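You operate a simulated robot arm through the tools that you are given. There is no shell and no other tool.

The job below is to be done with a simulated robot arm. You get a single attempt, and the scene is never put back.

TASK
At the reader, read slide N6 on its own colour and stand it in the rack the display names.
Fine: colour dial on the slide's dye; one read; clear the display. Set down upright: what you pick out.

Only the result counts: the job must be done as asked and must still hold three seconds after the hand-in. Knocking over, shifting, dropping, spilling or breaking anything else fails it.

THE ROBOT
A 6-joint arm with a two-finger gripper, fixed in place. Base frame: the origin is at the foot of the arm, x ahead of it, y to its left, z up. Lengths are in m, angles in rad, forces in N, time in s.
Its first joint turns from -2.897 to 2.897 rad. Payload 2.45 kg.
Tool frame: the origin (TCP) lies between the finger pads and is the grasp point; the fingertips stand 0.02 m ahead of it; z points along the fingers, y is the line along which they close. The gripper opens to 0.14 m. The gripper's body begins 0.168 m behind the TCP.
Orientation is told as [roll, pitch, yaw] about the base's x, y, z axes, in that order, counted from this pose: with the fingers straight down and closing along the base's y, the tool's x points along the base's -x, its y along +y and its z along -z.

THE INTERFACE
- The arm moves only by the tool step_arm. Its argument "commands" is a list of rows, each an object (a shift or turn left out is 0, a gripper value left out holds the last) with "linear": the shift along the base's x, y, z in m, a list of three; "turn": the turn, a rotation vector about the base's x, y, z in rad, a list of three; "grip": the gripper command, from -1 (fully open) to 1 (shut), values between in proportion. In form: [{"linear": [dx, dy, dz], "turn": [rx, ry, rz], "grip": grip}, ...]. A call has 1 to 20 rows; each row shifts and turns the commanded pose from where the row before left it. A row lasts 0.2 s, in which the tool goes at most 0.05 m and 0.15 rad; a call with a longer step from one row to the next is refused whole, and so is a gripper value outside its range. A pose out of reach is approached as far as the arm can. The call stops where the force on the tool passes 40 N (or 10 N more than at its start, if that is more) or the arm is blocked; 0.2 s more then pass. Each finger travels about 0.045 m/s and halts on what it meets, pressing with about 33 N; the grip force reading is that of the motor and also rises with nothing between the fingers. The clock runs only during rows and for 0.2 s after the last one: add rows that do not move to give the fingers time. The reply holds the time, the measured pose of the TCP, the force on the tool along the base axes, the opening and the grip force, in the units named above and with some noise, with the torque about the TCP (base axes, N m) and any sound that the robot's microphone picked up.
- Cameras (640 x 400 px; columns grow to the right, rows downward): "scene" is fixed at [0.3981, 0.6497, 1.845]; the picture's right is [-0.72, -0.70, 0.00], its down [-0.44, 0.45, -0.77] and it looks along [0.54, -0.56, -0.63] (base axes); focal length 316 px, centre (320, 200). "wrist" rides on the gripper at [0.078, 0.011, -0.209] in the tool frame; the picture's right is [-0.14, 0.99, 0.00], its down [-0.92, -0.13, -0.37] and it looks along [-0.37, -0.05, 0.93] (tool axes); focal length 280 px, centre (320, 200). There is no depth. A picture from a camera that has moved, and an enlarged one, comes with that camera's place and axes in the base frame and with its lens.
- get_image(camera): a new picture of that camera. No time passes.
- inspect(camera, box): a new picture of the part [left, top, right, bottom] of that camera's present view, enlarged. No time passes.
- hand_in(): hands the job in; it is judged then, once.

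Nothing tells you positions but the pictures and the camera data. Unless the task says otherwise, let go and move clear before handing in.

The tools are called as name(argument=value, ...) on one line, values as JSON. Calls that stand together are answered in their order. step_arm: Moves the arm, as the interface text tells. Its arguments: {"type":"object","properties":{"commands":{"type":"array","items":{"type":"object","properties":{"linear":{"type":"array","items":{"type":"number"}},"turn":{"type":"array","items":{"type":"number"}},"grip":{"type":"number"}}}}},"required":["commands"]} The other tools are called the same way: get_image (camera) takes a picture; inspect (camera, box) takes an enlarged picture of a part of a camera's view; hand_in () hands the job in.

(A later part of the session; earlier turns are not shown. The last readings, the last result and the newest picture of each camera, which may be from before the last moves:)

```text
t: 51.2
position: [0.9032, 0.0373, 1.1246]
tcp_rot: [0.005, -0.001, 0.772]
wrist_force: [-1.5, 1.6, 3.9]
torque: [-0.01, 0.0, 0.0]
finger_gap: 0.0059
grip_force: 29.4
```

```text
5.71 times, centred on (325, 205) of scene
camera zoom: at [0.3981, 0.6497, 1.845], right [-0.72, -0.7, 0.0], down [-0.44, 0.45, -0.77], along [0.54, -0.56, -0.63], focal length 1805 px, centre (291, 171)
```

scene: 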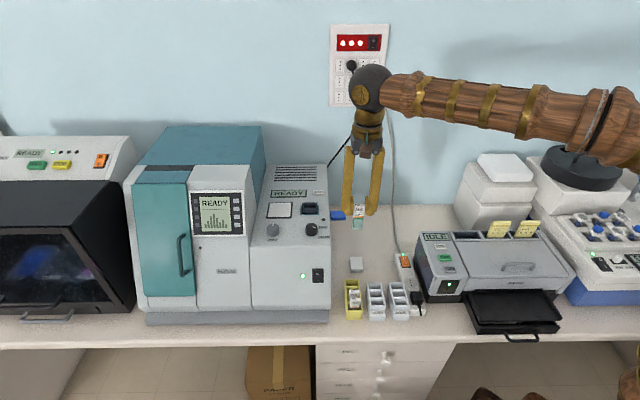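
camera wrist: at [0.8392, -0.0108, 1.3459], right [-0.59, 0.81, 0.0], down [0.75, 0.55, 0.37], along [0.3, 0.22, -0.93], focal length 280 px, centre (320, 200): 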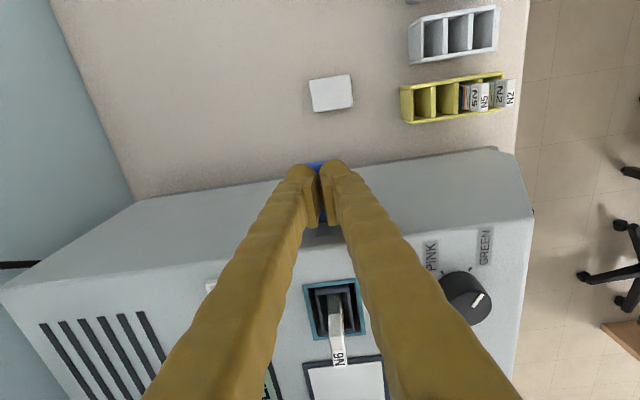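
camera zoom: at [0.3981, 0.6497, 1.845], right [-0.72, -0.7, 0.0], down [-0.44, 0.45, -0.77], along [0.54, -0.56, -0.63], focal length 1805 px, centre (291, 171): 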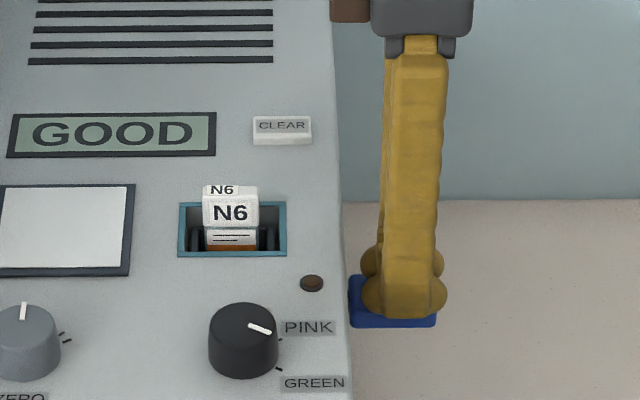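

The carriage rises with the lever. I'll keep raising gently until the lever is at its top, then clear it.

step_arm(commands=[{"linear": [0, 0, 0.004]}, {"linear": [0, 0, 0.004]}, {"linear": [0, 0, 0.004]}, {"linear": [0, 0, 0.004]}, {"linear": [0, 0, 0.004]}, {"linear": [0, 0, 0.004]}, {"linear": [0, 0, 0.004]}, {"linear": [0, 0, 0.004]}, {"linear": [0, 0, 0.004]}, {"linear": [0, 0, 0.004]}, {"linear": [0, 0, 0.005]}, {"linear": [0, 0, 0.005]}, {"linear": [0, 0, 0.02]}, {"linear": [0, 0, 0.03]}, {}])

inspect(camera="scene", box=[285, 160, 365, 240])

get_image(camera="wrist")

```text
t: 54.4
position: [0.903, 0.0381, 1.2234]
tcp_rot: [0.004, -0.003, 0.771]
wrist_force: [0.6, -0.3, -0.1]
torque: [0.01, -0.03, -0.02]
finger_gap: 0.0
grip_force: 29.4
```

```text
5.00 times, centred on (325, 200) of scene
camera zoom: at [0.3981, 0.6497, 1.845], right [-0.72, -0.7, 0.0], down [-0.44, 0.45, -0.77], along [0.54, -0.56, -0.63], focal length 1579 px, centre (295, 200)
```

zoom: 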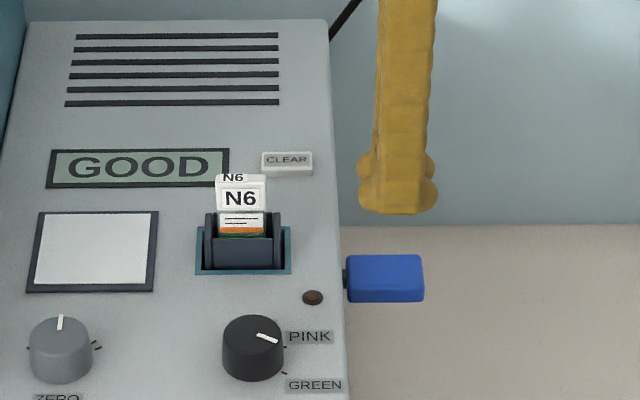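

```text
taken
camera wrist: at [0.8402, -0.0087, 1.4319], right [-0.59, 0.81, 0.0], down [0.75, 0.55, 0.37], along [0.3, 0.22, -0.93], focal length 280 px, centre (320, 200)
```

wrist: 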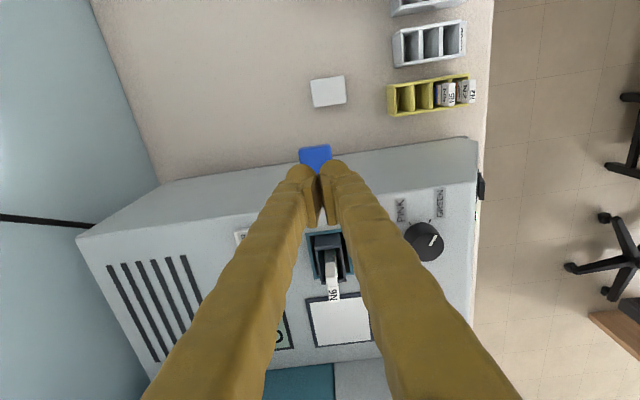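

The carriage is back at the top with N6 in it, and the display shows GOOD. Next I'll press CLEAR at about (1.016, 0.0235): rise, rotate the gripper back, and see whether the arm reaches there.

step_arm(commands=[{"linear": [0, 0, 0.04]}, {"linear": [0, 0, 0.045], "turn": [0, 0, -0.143]}, {"turn": [0, 0, -0.143]}, {"turn": [0, 0, -0.143]}, {"turn": [0, 0, -0.143]}, {"turn": [0, 0, -0.143]}, {"turn": [0, 0, -0.143]}, {"turn": [0, 0, -0.143]}, {"turn": [0, 0, -0.143]}, {"turn": [0, 0, -0.143]}, {"turn": [0, 0, -0.143]}, {"turn": [0, 0, -0.141]}, {"linear": [0.037, -0.005, 0]}, {"linear": [0.037, -0.005, 0]}, {"linear": [0.038, -0.0045, 0]}, {}, {}, {}])

get_image(camera="wrist")

inspect(camera="scene", box=[285, 150, 365, 230])

```text
t: 58.2
position: [1.0115, 0.0199, 1.3076]
tcp_rot: [0.004, -0.002, -0.799]
wrist_force: [0.0, 0.8, -0.8]
torque: [-0.01, -0.01, -0.01]
finger_gap: 0.0
grip_force: 29.7
```

```text
taken
camera wrist: at [0.9649, 0.0845, 1.5163], right [0.81, 0.59, 0.0], down [0.55, -0.75, 0.37], along [0.22, -0.3, -0.93], focal length 280 px, centre (320, 200)
```

wrist: 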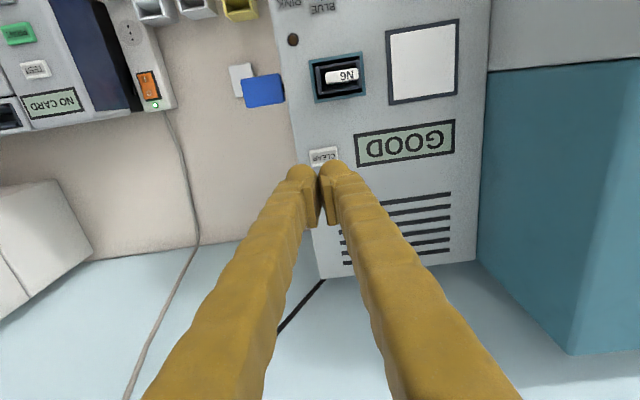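

```text
5.00 times, centred on (325, 190) of scene
camera zoom: at [0.3981, 0.6497, 1.845], right [-0.72, -0.7, 0.0], down [-0.44, 0.45, -0.77], along [0.54, -0.56, -0.63], focal length 1579 px, centre (295, 250)
```

zoom: 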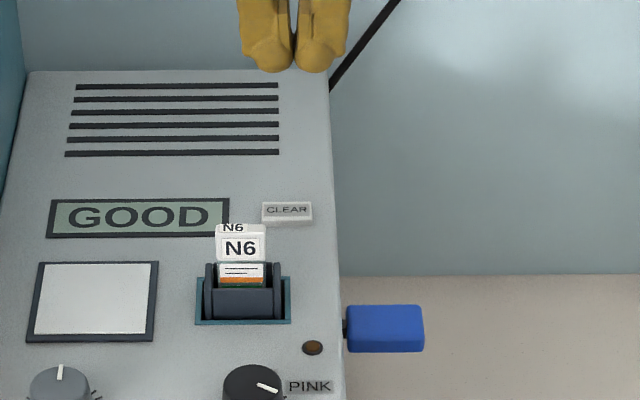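

The arm reaches nearly over CLEAR. I'll zoom in to measure the remaining offset.

inspect(camera="wrist", box=[280, 120, 370, 200])

```text
5.00 times, centred on (325, 160) of wrist
camera zoom: at [0.9649, 0.0845, 1.5163], right [0.81, 0.59, 0.0], down [0.55, -0.75, 0.37], along [0.22, -0.3, -0.93], focal length 1402 px, centre (295, 400)
```

zoom: 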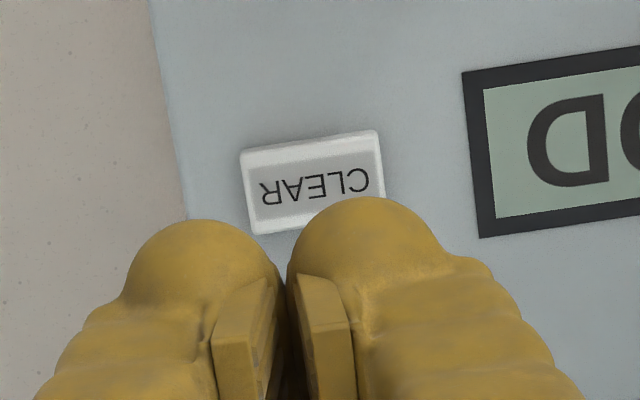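

CLEAR is about 4.5 mm left and 3 mm farther than the tool axis. I'll shift and check whether the arm really moves there.

step_arm(commands=[{"linear": [0.0051, 0.0011, -0.02]}, {"linear": [0, 0, -0.03]}, {}, {}, {}])

inspect(camera="wrist", box=[280, 120, 370, 200])

inspect(camera="scene", box=[285, 150, 345, 210])

```text
t: 59.4
position: [1.0196, 0.0223, 1.256]
tcp_rot: [0.002, -0.001, -0.8]
wrist_force: [-0.6, 0.9, -0.1]
torque: [-0.02, -0.02, 0.02]
finger_gap: 0.0001
grip_force: 29.6
```

```text
5.00 times, centred on (325, 160) of wrist
camera zoom: at [0.9728, 0.0871, 1.4646], right [0.81, 0.59, 0.0], down [0.55, -0.75, 0.37], along [0.22, -0.3, -0.93], focal length 1402 px, centre (295, 400)
```

zoom: 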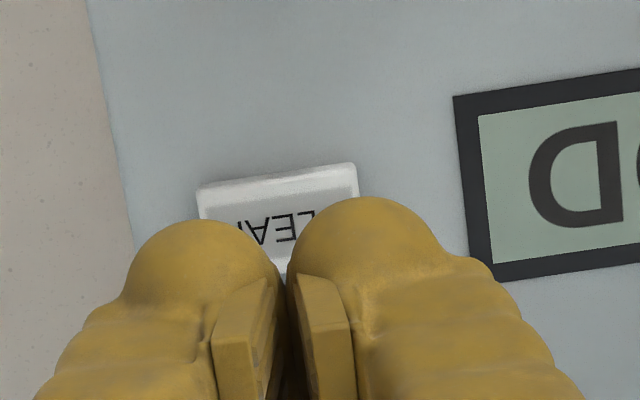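

```text
6.67 times, centred on (315, 180) of scene
camera zoom: at [0.3981, 0.6497, 1.845], right [-0.72, -0.7, 0.0], down [-0.44, 0.45, -0.77], along [0.54, -0.56, -0.63], focal length 2106 px, centre (353, 333)
```

zoom: 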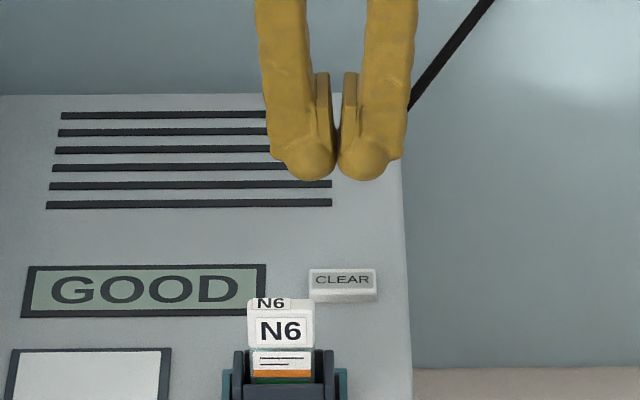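

Now it's ~2.6 mm too far left; a small correction and then lower toward the button.

step_arm(commands=[{"linear": [-0.0026, -0.001, -0.015]}, {"linear": [0, 0, -0.02]}, {"linear": [0, 0, -0.015]}, {}, {}, {}])

inspect(camera="wrist", box=[280, 130, 370, 210])

inspect(camera="scene", box=[285, 150, 345, 210])

```text
t: 60.8
position: [1.0176, 0.0225, 1.2064]
tcp_rot: [0.004, -0.001, -0.8]
wrist_force: [-0.4, -0.2, 0.2]
torque: [0.03, 0.0, 0.0]
finger_gap: 0.0
grip_force: 29.4
```

```text
5.00 times, centred on (325, 170) of wrist
camera zoom: at [0.9694, 0.0862, 1.4157], right [0.81, 0.59, 0.0], down [0.55, -0.75, 0.37], along [0.22, -0.3, -0.93], focal length 1402 px, centre (295, 350)
```

zoom: 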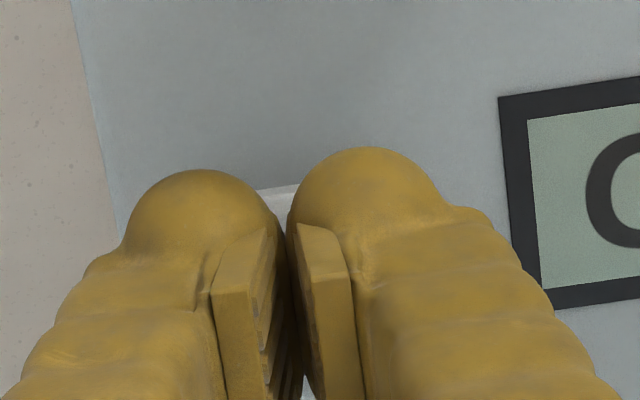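

```text
6.67 times, centred on (315, 180) of scene
camera zoom: at [0.3981, 0.6497, 1.845], right [-0.72, -0.7, 0.0], down [-0.44, 0.45, -0.77], along [0.54, -0.56, -0.63], focal length 2106 px, centre (353, 333)
```

zoom: 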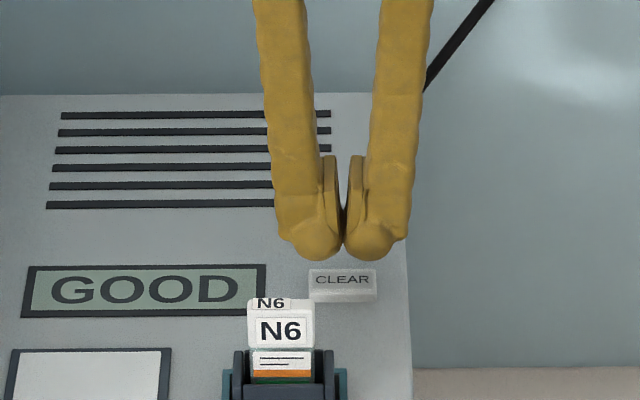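

Centred on CLEAR. Pressing down in small steps.

step_arm(commands=[{"linear": [0, 0, -0.005]}, {"linear": [0, 0, -0.005]}, {"linear": [0, 0, -0.004]}, {"linear": [0, 0, -0.003]}, {}])

inspect(camera="scene", box=[285, 150, 345, 210])

```text
t: 62.0
position: [1.0182, 0.0214, 1.1906]
tcp_rot: [0.003, -0.002, -0.8]
wrist_force: [-0.1, 0.9, -0.3]
torque: [-0.01, 0.02, 0.01]
finger_gap: 0.0002
grip_force: 29.5
```

```text
6.67 times, centred on (315, 180) of scene
camera zoom: at [0.3981, 0.6497, 1.845], right [-0.72, -0.7, 0.0], down [-0.44, 0.45, -0.77], along [0.54, -0.56, -0.63], focal length 2106 px, centre (353, 333)
```

zoom: 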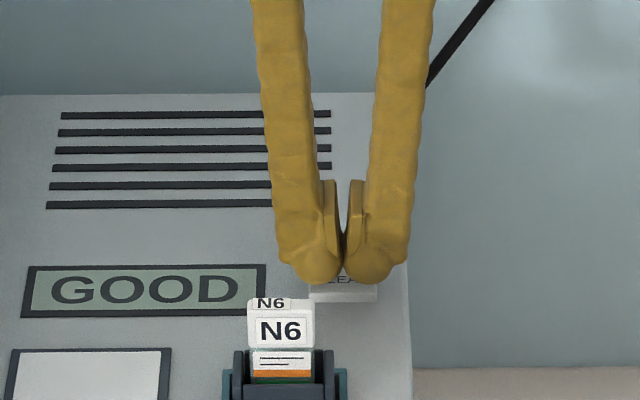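

step_arm(commands=[{"linear": [0, 0, -0.002]}, {"linear": [0, 0, -0.002]}, {"linear": [0, 0, -0.002]}])

inspect(camera="scene", box=[285, 150, 345, 210])

```text
t: 62.8
position: [1.0176, 0.0206, 1.1865]
tcp_rot: [0.0, -0.002, -0.8]
wrist_force: [-0.8, -0.8, 0.7]
torque: [-0.05, -0.01, -0.04]
finger_gap: 0.0001
grip_force: 29.4
```

```text
6.67 times, centred on (315, 180) of scene
camera zoom: at [0.3981, 0.6497, 1.845], right [-0.72, -0.7, 0.0], down [-0.44, 0.45, -0.77], along [0.54, -0.56, -0.63], focal length 2106 px, centre (353, 333)
```

zoom: 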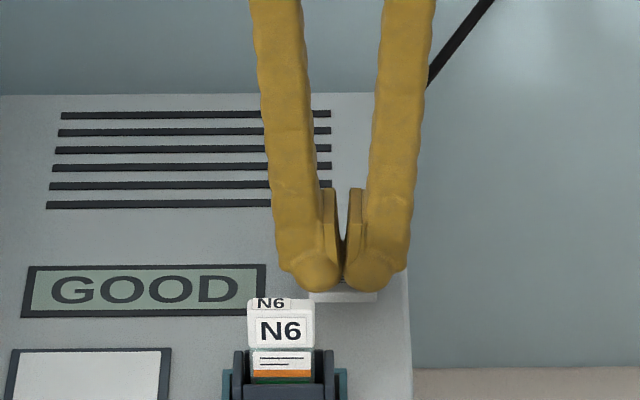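

step_arm(commands=[{"linear": [0, 0, -0.0015]}, {"linear": [0, 0, -0.0015]}, {}])

inspect(camera="scene", box=[285, 150, 345, 210])

```text
t: 63.6
position: [1.0183, 0.0203, 1.1823]
tcp_rot: [0.001, -0.001, -0.799]
wrist_force: [0.6, -0.3, 0.1]
torque: [-0.02, 0.0, -0.02]
finger_gap: 0.0
grip_force: 29.8
```

```text
6.67 times, centred on (315, 180) of scene
camera zoom: at [0.3981, 0.6497, 1.845], right [-0.72, -0.7, 0.0], down [-0.44, 0.45, -0.77], along [0.54, -0.56, -0.63], focal length 2106 px, centre (353, 333)
```

zoom: 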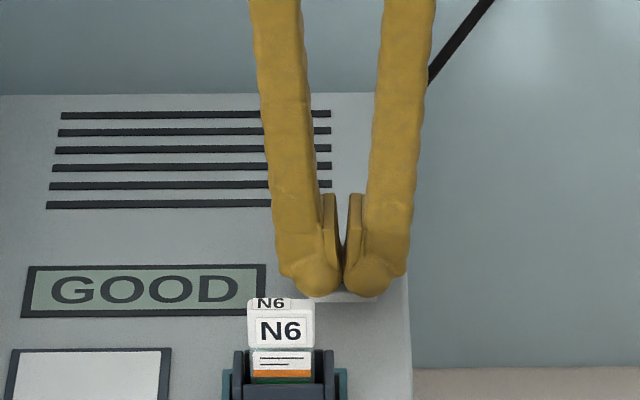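

step_arm(commands=[{"linear": [0, 0, -0.0015]}, {"linear": [0, 0, -0.0015]}, {}])

inspect(camera="scene", box=[285, 150, 345, 210])

```text
t: 64.4
position: [1.0184, 0.0219, 1.1797]
tcp_rot: [0.003, -0.003, -0.8]
wrist_force: [-0.5, -0.1, 0.9]
torque: [-0.03, 0.01, -0.01]
finger_gap: 0.0061
grip_force: 29.9
```

```text
6.67 times, centred on (315, 180) of scene
camera zoom: at [0.3981, 0.6497, 1.845], right [-0.72, -0.7, 0.0], down [-0.44, 0.45, -0.77], along [0.54, -0.56, -0.63], focal length 2106 px, centre (353, 333)
```

zoom: 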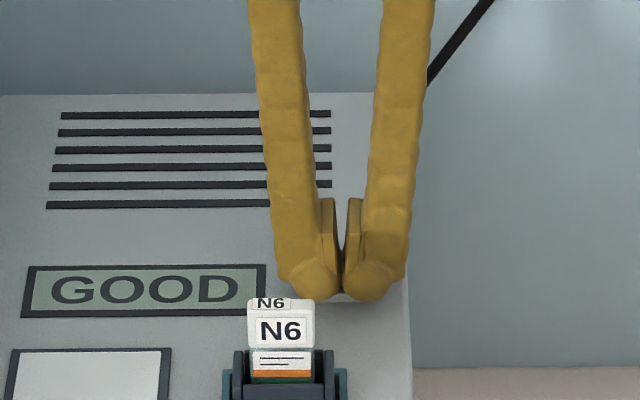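

The gap reading shows first contact with the button (same as with the lever). A bit more pressing.

step_arm(commands=[{"linear": [0, 0, -0.0015]}, {"linear": [0, 0, -0.0015]}, {}])

inspect(camera="scene", box=[285, 150, 345, 210])

```text
t: 65.2
position: [1.018, 0.0222, 1.1772]
tcp_rot: [0.003, -0.002, -0.798]
wrist_force: [1.8, 1.3, 5.7]
torque: [0.04, -0.07, 0.04]
finger_gap: 0.0059
grip_force: 29.2
heard: click
```

```text
6.67 times, centred on (315, 180) of scene
camera zoom: at [0.3981, 0.6497, 1.845], right [-0.72, -0.7, 0.0], down [-0.44, 0.45, -0.77], along [0.54, -0.56, -0.63], focal length 2106 px, centre (353, 333)
```

zoom: 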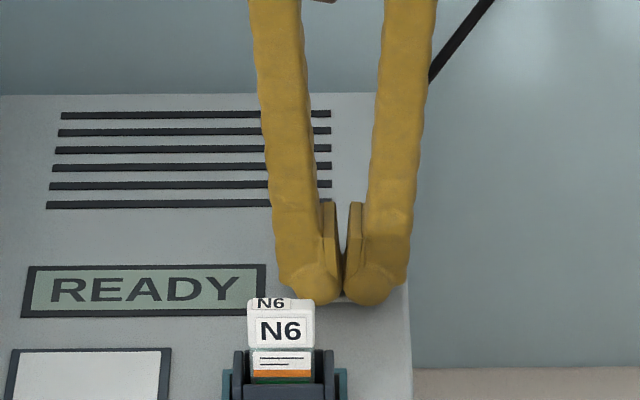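

A click, and the display is back to READY. I'll rise and go back over N6 with the fingers open.

step_arm(commands=[{"linear": [0, 0, 0.02]}, {"linear": [0, 0, 0.035]}, {"linear": [0, 0, 0.04]}, {"linear": [0, 0, 0.035]}, {"linear": [-0.0133, 0.028, 0], "grip": 0.1}, {"linear": [-0.0133, 0.028, 0], "grip": 0.1}, {"linear": [-0.0133, 0.028, 0], "grip": 0.1}, {}, {}, {}, {}])

inspect(camera="wrist", box=[260, 110, 380, 230])

inspect(camera="scene", box=[285, 160, 345, 220])

```text
t: 67.6
position: [0.9802, 0.1051, 1.3067]
tcp_rot: [0.002, -0.002, -0.799]
wrist_force: [-0.3, 0.5, 0.3]
torque: [0.04, 0.02, 0.0]
finger_gap: 0.0631
grip_force: 0.2
```

```text
3.33 times, centred on (320, 170) of wrist
camera zoom: at [0.932, 0.1687, 1.5156], right [0.81, 0.59, 0.0], down [0.55, -0.75, 0.37], along [0.22, -0.3, -0.93], focal length 935 px, centre (320, 300)
```

zoom: 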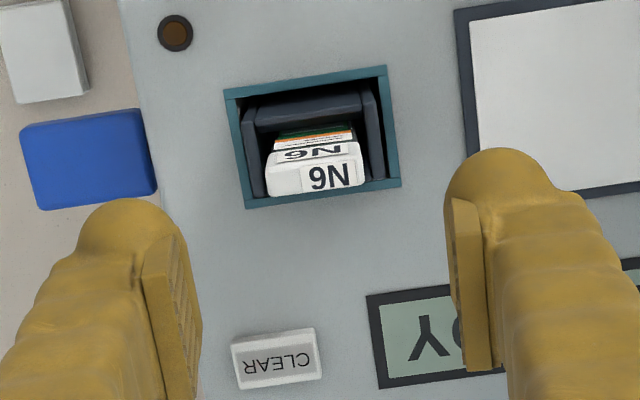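

```text
6.67 times, centred on (315, 190) of scene
camera zoom: at [0.3981, 0.6497, 1.845], right [-0.72, -0.7, 0.0], down [-0.44, 0.45, -0.77], along [0.54, -0.56, -0.63], focal length 2106 px, centre (353, 267)
```

zoom: 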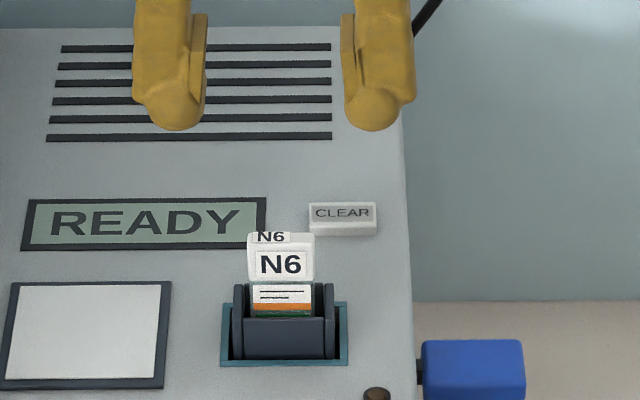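

N6 is upright in the holder at about (0.9755, 0.1067). I'll centre on it and descend to the earlier gripping height.

step_arm(commands=[{"linear": [-0.0022, 0.0016, -0.03]}, {"linear": [0, 0, -0.03]}, {"linear": [0, 0, -0.02]}, {"linear": [0, 0, -0.0155]}, {}, {}, {}])

inspect(camera="wrist", box=[260, 145, 380, 225])

inspect(camera="scene", box=[290, 175, 335, 220])

```text
t: 69.2
position: [0.976, 0.1076, 1.213]
tcp_rot: [0.003, -0.003, -0.799]
wrist_force: [-0.7, 0.2, 0.1]
torque: [0.01, 0.02, 0.02]
finger_gap: 0.0628
grip_force: 0.1
```

```text
5.00 times, centred on (320, 185) of wrist
camera zoom: at [0.9298, 0.1716, 1.4212], right [0.81, 0.59, 0.0], down [0.55, -0.75, 0.37], along [0.22, -0.3, -0.93], focal length 1402 px, centre (320, 275)
```

zoom: 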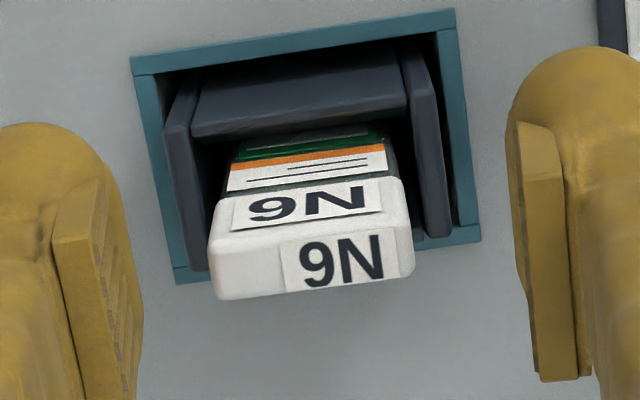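

```text
8.89 times, centred on (312, 198) of scene
camera zoom: at [0.3981, 0.6497, 1.845], right [-0.72, -0.7, 0.0], down [-0.44, 0.45, -0.77], along [0.54, -0.56, -0.63], focal length 2808 px, centre (387, 222)
```

zoom: 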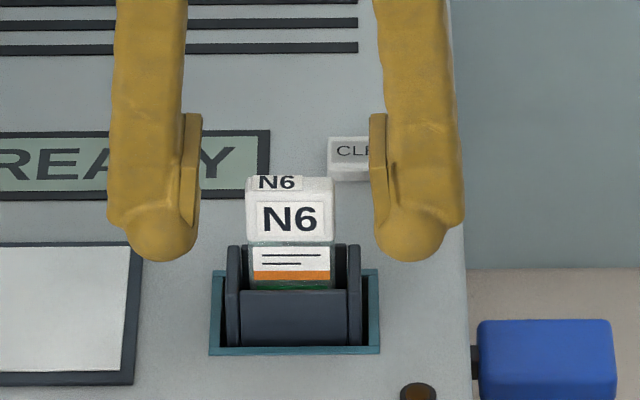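

Centred within 1.5 mm; a tiny shift and then I close on N6.

step_arm(commands=[{"linear": [-0.0009, -0.0009, -0.002]}, {}, {"grip": 0.45}, {"grip": 0.45}, {"grip": 0.45}, {"grip": 1.0}, {"grip": 1.0}, {"grip": 1.0}])

inspect(camera="wrist", box=[260, 145, 380, 225])

inspect(camera="scene", box=[290, 175, 335, 220])

```text
t: 71.0
position: [0.9756, 0.1063, 1.2105]
tcp_rot: [0.002, -0.002, -0.798]
wrist_force: [-0.5, -0.2, 0.2]
torque: [-0.02, 0.0, 0.02]
finger_gap: 0.0306
grip_force: 32.8
```

```text
5.00 times, centred on (320, 185) of wrist
camera zoom: at [0.9282, 0.1707, 1.419], right [0.81, 0.59, 0.0], down [0.55, -0.75, 0.37], along [0.22, -0.3, -0.93], focal length 1402 px, centre (320, 275)
```

zoom: 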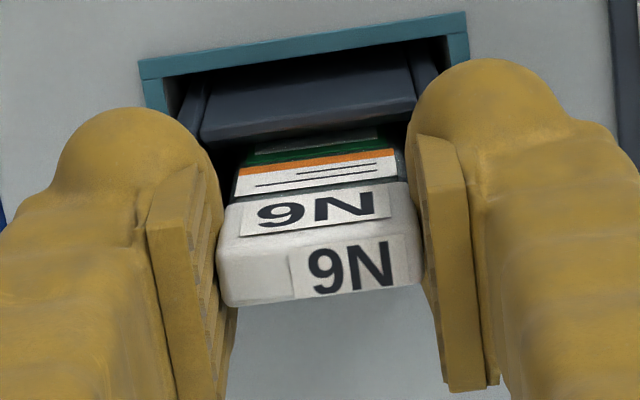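

```text
8.89 times, centred on (312, 198) of scene
camera zoom: at [0.3981, 0.6497, 1.845], right [-0.72, -0.7, 0.0], down [-0.44, 0.45, -0.77], along [0.54, -0.56, -0.63], focal length 2808 px, centre (387, 222)
```

zoom: 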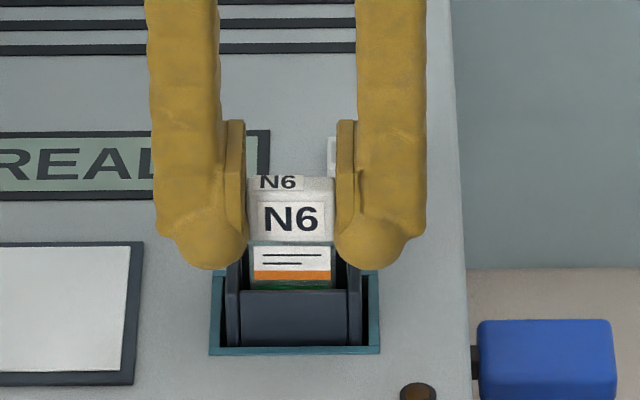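

N6 is gripped again. I'll lift it out and carry it over to the GOOD rack, staying high.

step_arm(commands=[{"linear": [0, 0, 0.01]}, {"linear": [0, 0, 0.02]}, {"linear": [0, 0, 0.035]}, {"linear": [0, 0, 0.04]}, {"linear": [-0.0405, -0.0025, 0]}, {"linear": [-0.0405, -0.0025, 0]}, {"linear": [-0.0405, -0.0025, 0]}, {"linear": [-0.0405, -0.0026, 0]}, {"linear": [-0.0406, -0.0026, 0]}, {"linear": [-0.0406, -0.0026, 0]}, {"linear": [-0.0406, -0.0026, 0]}, {}, {}, {}])

get_image(camera="scene")

get_image(camera="wrist")

inspect(camera="scene", box=[265, 180, 345, 240])

```text
t: 74.0
position: [0.6928, 0.0894, 1.3177]
tcp_rot: [0.003, -0.002, -0.801]
wrist_force: [0.5, 0.9, -0.7]
torque: [-0.02, 0.03, 0.02]
finger_gap: 0.0308
grip_force: 33.0
```

```text
taken
```

scene: 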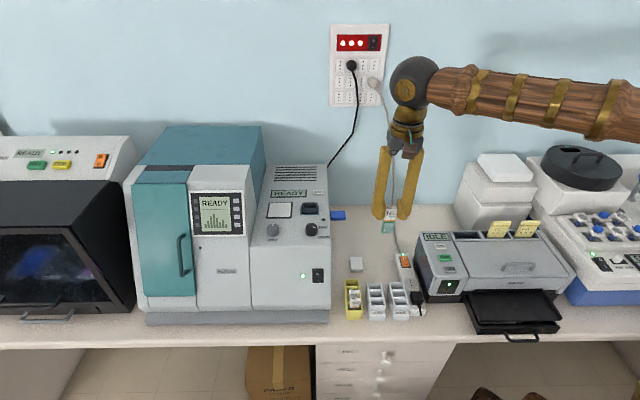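

```text
taken
camera wrist: at [0.6454, 0.1539, 1.5259], right [0.81, 0.59, 0.0], down [0.55, -0.75, 0.37], along [0.22, -0.3, -0.93], focal length 280 px, centre (320, 200)
```

wrist: 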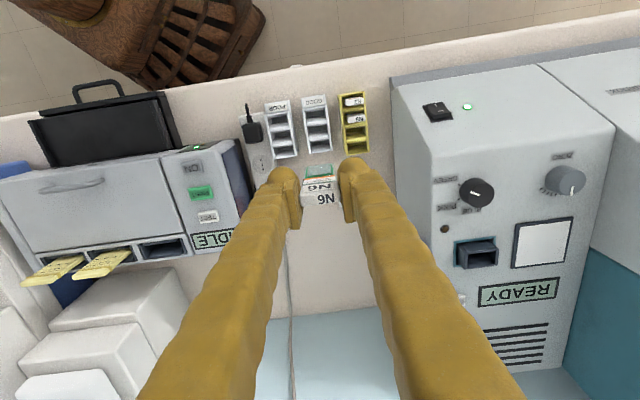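

```text
6.67 times, centred on (305, 210) of scene
camera zoom: at [0.3981, 0.6497, 1.845], right [-0.72, -0.7, 0.0], down [-0.44, 0.45, -0.77], along [0.54, -0.56, -0.63], focal length 2106 px, centre (420, 133)
```

zoom: 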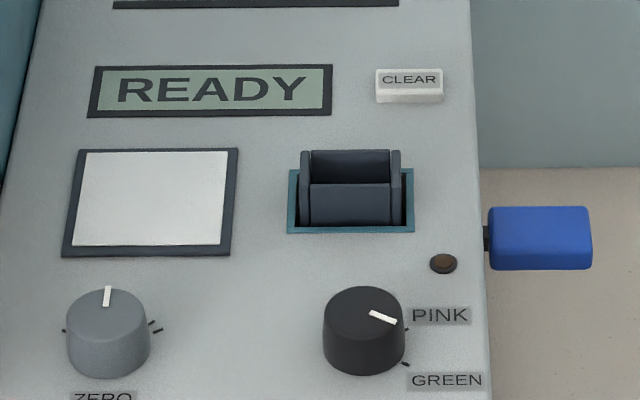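

N6 is carried above the racks; the reader shows READY with an empty holder. I'll zoom to locate GOOD's middle cell relative to the slide.

inspect(camera="wrist", box=[260, 80, 380, 210])

inspect(camera="scene", box=[340, 195, 430, 325])

inspect(camera="scene", box=[362, 270, 392, 325])

```text
3.08 times, centred on (320, 145) of wrist
camera zoom: at [0.6454, 0.1539, 1.5259], right [0.81, 0.59, 0.0], down [0.55, -0.75, 0.37], along [0.22, -0.3, -0.93], focal length 863 px, centre (320, 369)
```

zoom: 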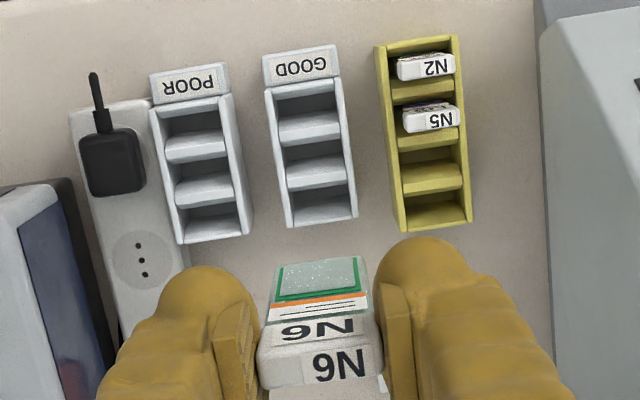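

```text
3.08 times, centred on (385, 260) of scene
camera zoom: at [0.3981, 0.6497, 1.845], right [-0.72, -0.7, 0.0], down [-0.44, 0.45, -0.77], along [0.54, -0.56, -0.63], focal length 972 px, centre (120, 15)
```

zoom: 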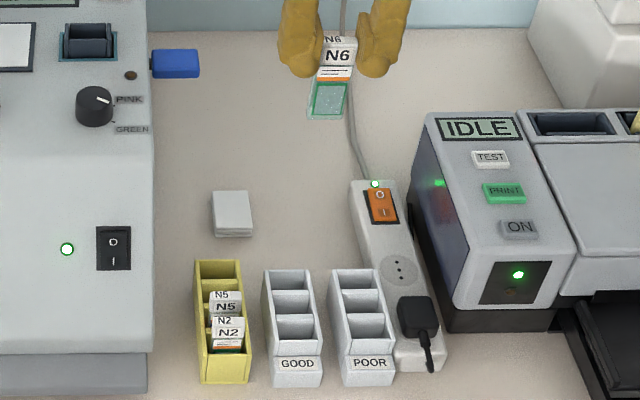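

```text
7.27 times, centred on (377, 298) of scene
camera zoom: at [0.3981, 0.6497, 1.845], right [-0.72, -0.7, 0.0], down [-0.44, 0.45, -0.77], along [0.54, -0.56, -0.63], focal length 2297 px, centre (-94, -509)
```

zoom: 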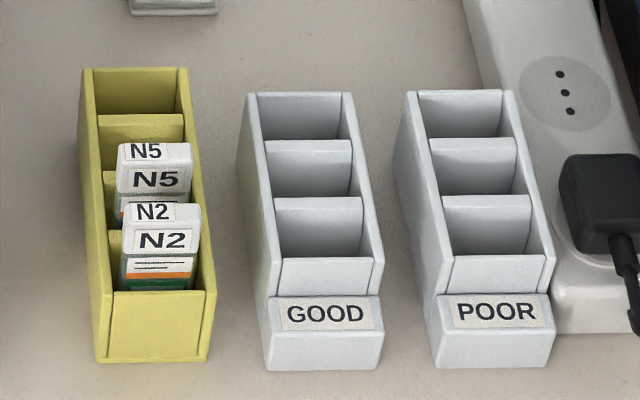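

inspect(camera="wrist", box=[295, 90, 340, 160])

```text
5.71 times, centred on (318, 125) of wrist
camera zoom: at [0.6454, 0.1539, 1.5259], right [0.81, 0.59, 0.0], down [0.55, -0.75, 0.37], along [0.22, -0.3, -0.93], focal length 1602 px, centre (334, 629)
```

zoom: 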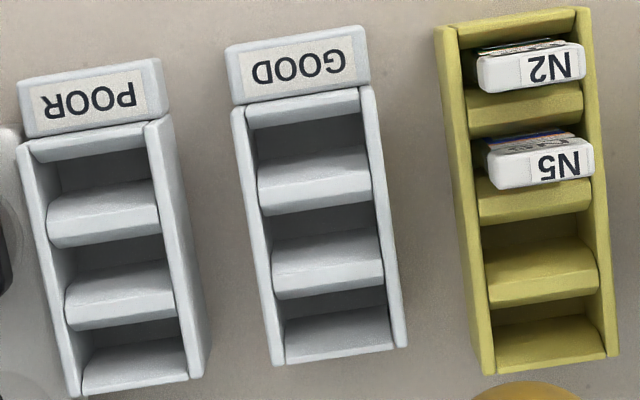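

The racks' cells have a vertical front divider and a sloped back guide; the slot for GOOD's middle cell is near (0.686, 0.090). I'll correct the position and lower until the slide's bottom is ~2 cm above the rack.

step_arm(commands=[{"linear": [-0.0055, -0.0001, 0]}, {"linear": [0, 0, -0.045]}, {"linear": [0, 0, -0.045]}, {"linear": [0, 0, -0.045]}, {"linear": [0, 0, -0.045]}, {"linear": [0, 0, -0.04]}, {"linear": [0, 0, -0.032]}, {}, {}, {}])

inspect(camera="wrist", box=[265, 110, 375, 220])

inspect(camera="scene", box=[355, 255, 400, 310])

```text
t: 76.2
position: [0.6856, 0.0872, 1.0611]
tcp_rot: [0.003, -0.003, -0.8]
wrist_force: [-0.2, -0.1, 0.4]
torque: [0.01, 0.0, -0.01]
finger_gap: 0.0305
grip_force: 33.2
```

```text
3.64 times, centred on (320, 165) of wrist
camera zoom: at [0.6388, 0.1508, 1.2695], right [0.81, 0.59, 0.0], down [0.55, -0.75, 0.37], along [0.22, -0.3, -0.93], focal length 1020 px, centre (320, 327)
```

zoom: 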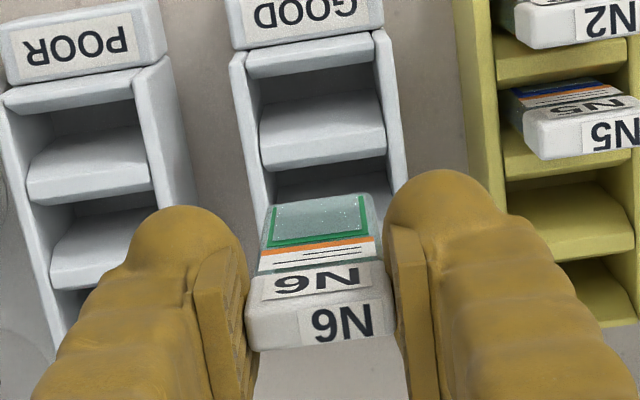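

```text
7.27 times, centred on (378, 282) of scene
camera zoom: at [0.3981, 0.6497, 1.845], right [-0.72, -0.7, 0.0], down [-0.44, 0.45, -0.77], along [0.54, -0.56, -0.63], focal length 2297 px, centre (-98, -400)
```

zoom: 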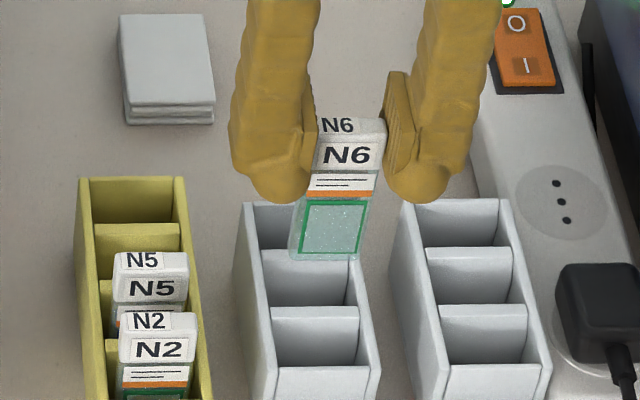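

The slide needs ~2.5 mm toward the yellow rack and ~3 mm toward the operator. I'll shift and lower until the bottom just enters the cell.

step_arm(commands=[{"linear": [-0.0003, 0.0039, 0]}, {"linear": [0, 0, -0.01]}, {"linear": [0, 0, -0.01]}, {}, {}, {}])

inspect(camera="wrist", box=[265, 110, 375, 220])

inspect(camera="scene", box=[355, 255, 400, 310])

```text
t: 77.6
position: [0.6859, 0.0917, 1.042]
tcp_rot: [0.005, -0.001, -0.801]
wrist_force: [-0.2, -0.1, -0.6]
torque: [-0.02, -0.03, -0.01]
finger_gap: 0.0306
grip_force: 33.3
```

```text
3.64 times, centred on (320, 165) of wrist
camera zoom: at [0.6378, 0.1561, 1.2513], right [0.81, 0.59, 0.0], down [0.55, -0.75, 0.37], along [0.22, -0.3, -0.93], focal length 1020 px, centre (320, 327)
```

zoom: 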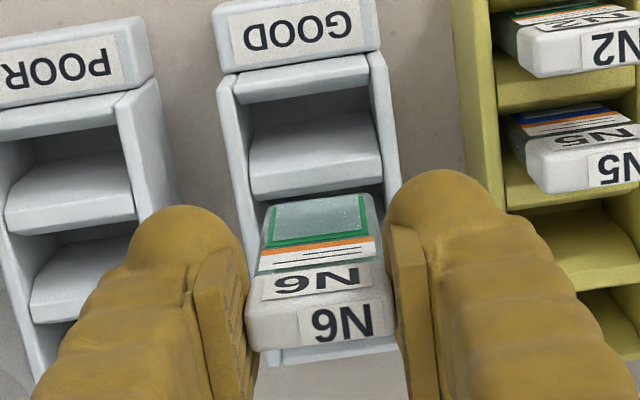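

```text
7.27 times, centred on (378, 282) of scene
camera zoom: at [0.3981, 0.6497, 1.845], right [-0.72, -0.7, 0.0], down [-0.44, 0.45, -0.77], along [0.54, -0.56, -0.63], focal length 2297 px, centre (-98, -400)
```

zoom: 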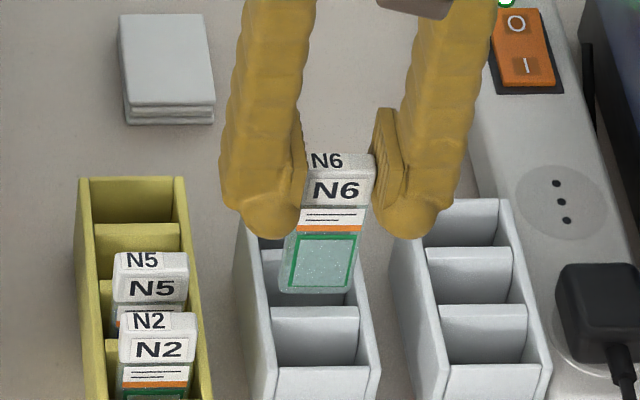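

Laterally centred; the front face is only ~1.5 mm from the divider, so I'll move back 1.8 mm and lower into the cell carefully.

step_arm(commands=[{"linear": [0.00125, -0.0013, 0]}, {"linear": [0, 0, -0.005]}, {"linear": [0, 0, -0.005]}, {"linear": [0, 0, -0.005]}, {}, {}])

inspect(camera="wrist", box=[265, 110, 375, 220])

inspect(camera="scene", box=[355, 255, 400, 310])

```text
t: 79.0
position: [0.6845, 0.0922, 1.0282]
tcp_rot: [0.003, -0.003, -0.801]
wrist_force: [0.8, 0.8, 0.7]
torque: [-0.03, -0.04, 0.02]
finger_gap: 0.0307
grip_force: 33.5
```

```text
3.64 times, centred on (320, 165) of wrist
camera zoom: at [0.6379, 0.1549, 1.2358], right [0.81, 0.59, 0.0], down [0.55, -0.75, 0.37], along [0.22, -0.3, -0.93], focal length 1020 px, centre (320, 327)
```

zoom: 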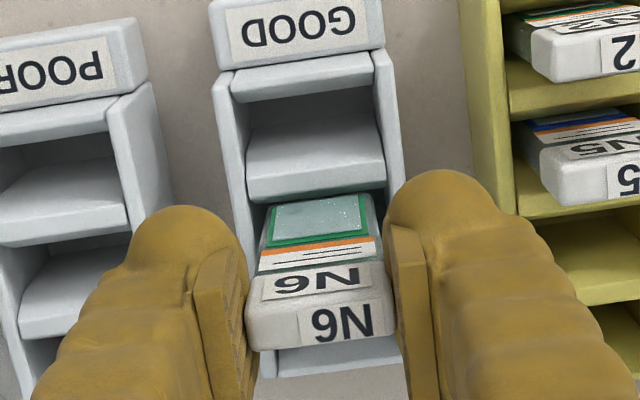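

```text
7.27 times, centred on (378, 282) of scene
camera zoom: at [0.3981, 0.6497, 1.845], right [-0.72, -0.7, 0.0], down [-0.44, 0.45, -0.77], along [0.54, -0.56, -0.63], focal length 2297 px, centre (-98, -400)
```

zoom: 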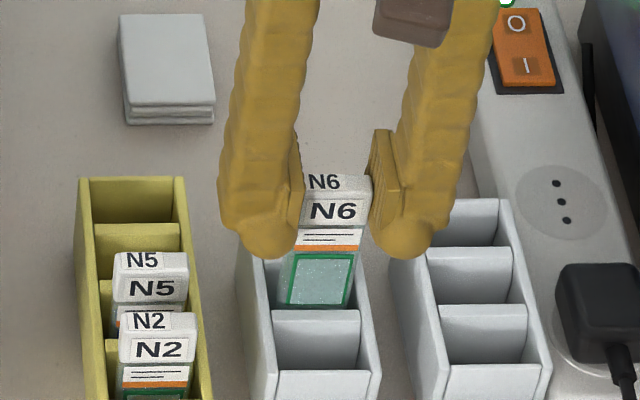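

The bottom is inside the cell with no contact. Continuing down slowly.

step_arm(commands=[{"linear": [0, 0, -0.004]}, {"linear": [0, 0, -0.004]}, {"linear": [0, 0, -0.004]}, {}])

inspect(camera="scene", box=[355, 255, 400, 310])

inspect(camera="wrist", box=[265, 110, 375, 220])

```text
t: 80.0
position: [0.6868, 0.0906, 1.0153]
tcp_rot: [0.002, -0.002, -0.799]
wrist_force: [-0.7, -1.1, -0.3]
torque: [-0.01, 0.02, 0.02]
finger_gap: 0.0303
grip_force: 33.3
```

```text
7.27 times, centred on (378, 282) of scene
camera zoom: at [0.3981, 0.6497, 1.845], right [-0.72, -0.7, 0.0], down [-0.44, 0.45, -0.77], along [0.54, -0.56, -0.63], focal length 2297 px, centre (-98, -400)
```

zoom: 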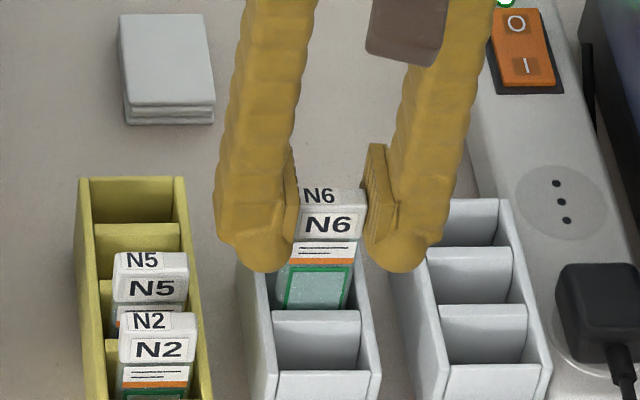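

```text
3.64 times, centred on (320, 165) of wrist
camera zoom: at [0.6392, 0.1546, 1.2245], right [0.81, 0.59, 0.0], down [0.55, -0.75, 0.37], along [0.22, -0.3, -0.93], focal length 1020 px, centre (320, 327)
```

zoom: 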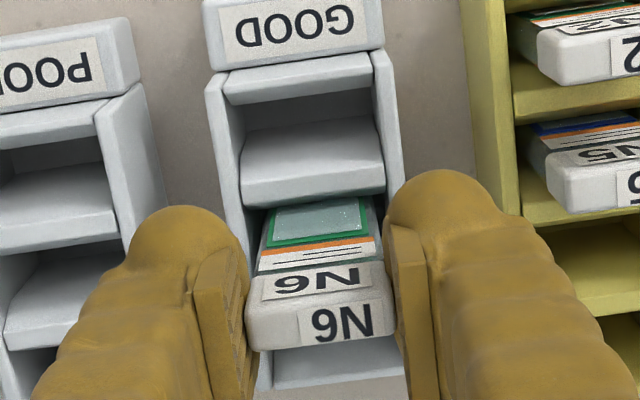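

step_arm(commands=[{"linear": [0, 0, -0.004]}, {"linear": [0, 0, -0.004]}, {"linear": [0, 0, -0.003]}, {}])

inspect(camera="scene", box=[355, 255, 400, 310])

```text
t: 81.0
position: [0.6869, 0.0911, 1.0053]
tcp_rot: [0.004, -0.002, -0.798]
wrist_force: [0.3, -0.8, 0.8]
torque: [0.01, -0.02, -0.02]
finger_gap: 0.0306
grip_force: 33.2
```

```text
7.27 times, centred on (378, 282) of scene
camera zoom: at [0.3981, 0.6497, 1.845], right [-0.72, -0.7, 0.0], down [-0.44, 0.45, -0.77], along [0.54, -0.56, -0.63], focal length 2297 px, centre (-98, -400)
```

zoom: 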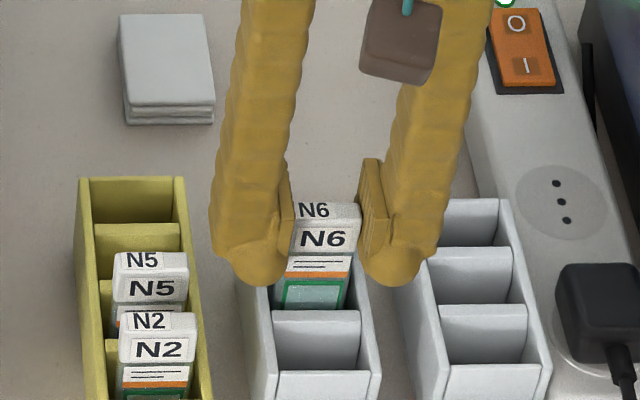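

step_arm(commands=[{"linear": [0, 0, -0.004]}, {"linear": [0, 0, -0.003]}, {"linear": [0, 0, -0.003]}, {}])

inspect(camera="scene", box=[355, 255, 400, 310])

inspect(camera="wrist", box=[265, 110, 375, 220])

```text
t: 82.0
position: [0.6853, 0.0903, 0.994]
tcp_rot: [0.0, -0.002, -0.801]
wrist_force: [0.7, 0.4, -1.2]
torque: [-0.03, -0.02, 0.02]
finger_gap: 0.031
grip_force: 32.8
```

```text
7.27 times, centred on (378, 282) of scene
camera zoom: at [0.3981, 0.6497, 1.845], right [-0.72, -0.7, 0.0], down [-0.44, 0.45, -0.77], along [0.54, -0.56, -0.63], focal length 2297 px, centre (-98, -400)
```

zoom: 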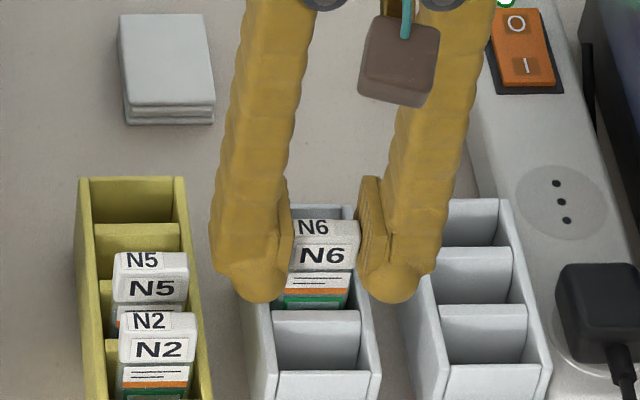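

```text
3.64 times, centred on (320, 165) of wrist
camera zoom: at [0.6392, 0.1547, 1.2021], right [0.81, 0.59, 0.0], down [0.55, -0.75, 0.37], along [0.22, -0.3, -0.93], focal length 1020 px, centre (320, 327)
```

zoom: 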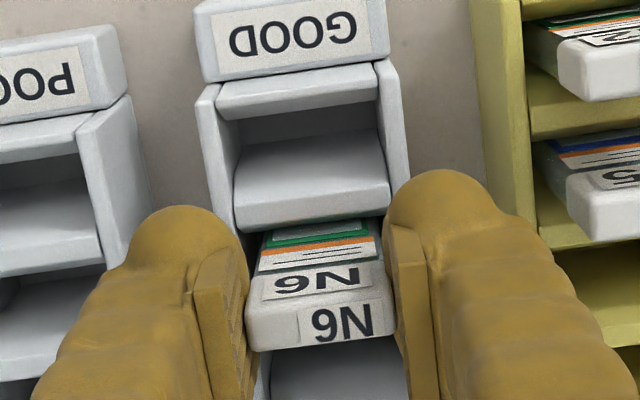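

step_arm(commands=[{"linear": [0, 0, -0.002]}, {"linear": [0, 0, -0.0015]}, {"linear": [0, 0, -0.0015]}, {}])

inspect(camera="scene", box=[355, 255, 400, 310])

```text
t: 83.0
position: [0.6853, 0.0908, 0.9892]
tcp_rot: [0.003, 0.0, -0.799]
wrist_force: [0.2, 0.1, -1.2]
torque: [0.0, 0.0, 0.05]
finger_gap: 0.0307
grip_force: 33.1
```

```text
7.27 times, centred on (378, 282) of scene
camera zoom: at [0.3981, 0.6497, 1.845], right [-0.72, -0.7, 0.0], down [-0.44, 0.45, -0.77], along [0.54, -0.56, -0.63], focal length 2297 px, centre (-98, -400)
```

zoom: 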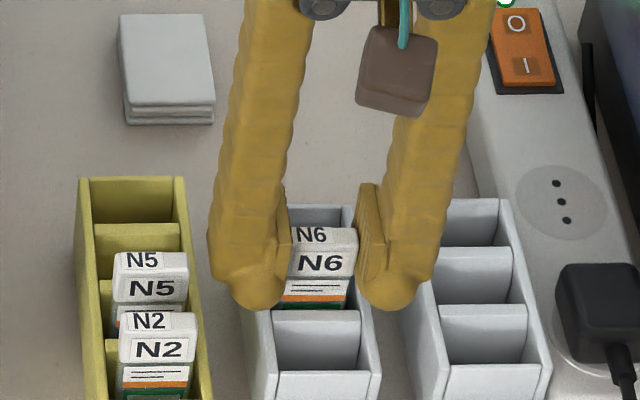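

step_arm(commands=[{"linear": [0, 0, -0.0015]}, {"linear": [0, 0, -0.0015]}, {}, {}])

inspect(camera="scene", box=[355, 255, 400, 310])

inspect(camera="wrist", box=[265, 110, 375, 220])

```text
t: 84.0
position: [0.6871, 0.0913, 0.9873]
tcp_rot: [0.003, -0.001, -0.8]
wrist_force: [1.6, 0.4, 32.1]
torque: [-0.03, -0.09, -0.01]
finger_gap: 0.0304
grip_force: 33.6
```

```text
7.27 times, centred on (378, 282) of scene
camera zoom: at [0.3981, 0.6497, 1.845], right [-0.72, -0.7, 0.0], down [-0.44, 0.45, -0.77], along [0.54, -0.56, -0.63], focal length 2297 px, centre (-98, -400)
```

zoom: 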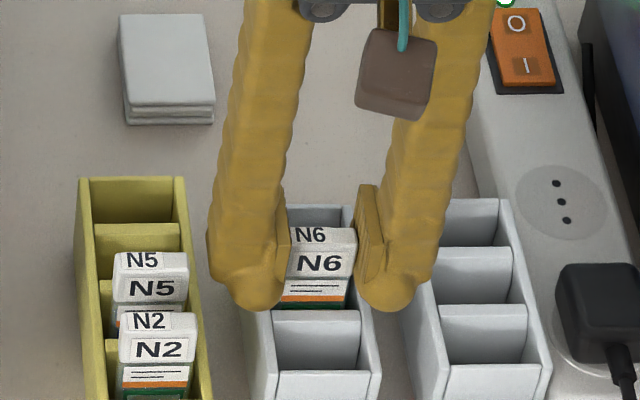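

```text
3.64 times, centred on (320, 165) of wrist
camera zoom: at [0.6392, 0.155, 1.1956], right [0.81, 0.59, 0.0], down [0.55, -0.75, 0.37], along [0.22, -0.3, -0.93], focal length 1020 px, centre (320, 327)
```

zoom: 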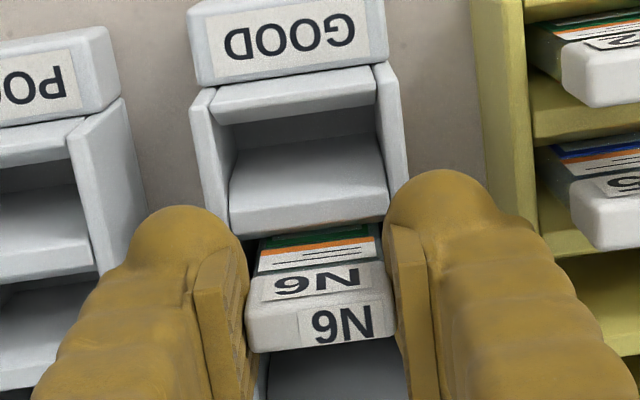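

The slide has reached the rack floor (32 N). I'll relieve the pressure by ~1.5 mm, then open the fingers just a little (N5 is beside) and check.

step_arm(commands=[{"linear": [0, 0, 0.0013]}, {}, {}])

```text
t: 84.8
position: [0.685, 0.0912, 0.9876]
tcp_rot: [0.002, 0.0, -0.8]
wrist_force: [3.1, -1.0, 5.1]
torque: [-0.27, -0.2, 0.03]
finger_gap: 0.0306
grip_force: 33.0
```

Residual force is small. Opening the fingers to about 44 mm.

step_arm(commands=[{"linear": [0, 0, 0.0003], "grip": 0.53}, {"grip": 0.5}, {"grip": 0.45}, {"grip": 0.4}, {"grip": 0.37}, {"grip": 0.37}])

inspect(camera="scene", box=[355, 255, 400, 310])

inspect(camera="wrist", box=[265, 110, 375, 220])

```text
t: 86.2
position: [0.6862, 0.0904, 0.9875]
tcp_rot: [0.002, -0.002, -0.799]
wrist_force: [-0.3, 0.4, -0.6]
torque: [-0.03, -0.03, 0.02]
finger_gap: 0.0441
grip_force: 0.0
```

```text
7.27 times, centred on (378, 282) of scene
camera zoom: at [0.3981, 0.6497, 1.845], right [-0.72, -0.7, 0.0], down [-0.44, 0.45, -0.77], along [0.54, -0.56, -0.63], focal length 2297 px, centre (-98, -400)
```

zoom: 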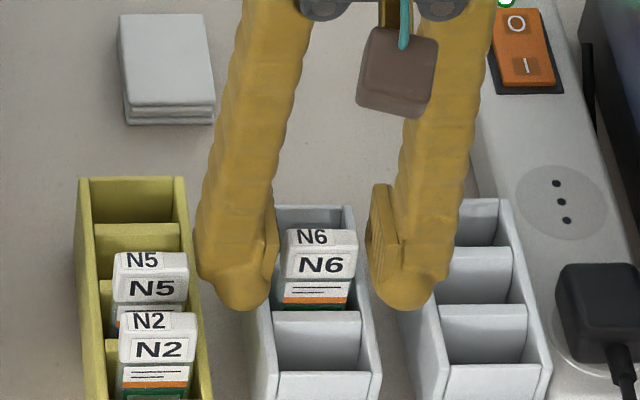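

```text
3.64 times, centred on (320, 165) of wrist
camera zoom: at [0.639, 0.1548, 1.1964], right [0.81, 0.59, 0.0], down [0.55, -0.75, 0.37], along [0.22, -0.3, -0.93], focal length 1020 px, centre (320, 327)
```

zoom: 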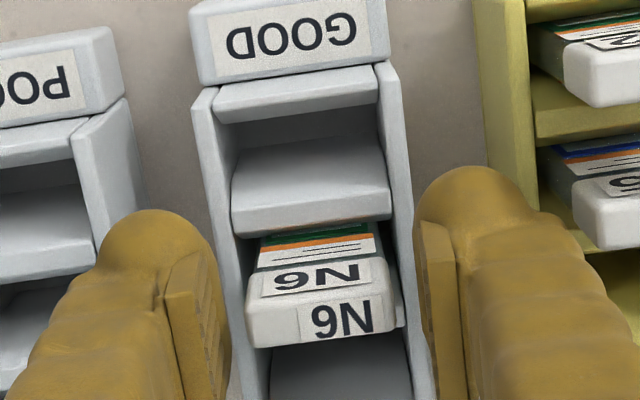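

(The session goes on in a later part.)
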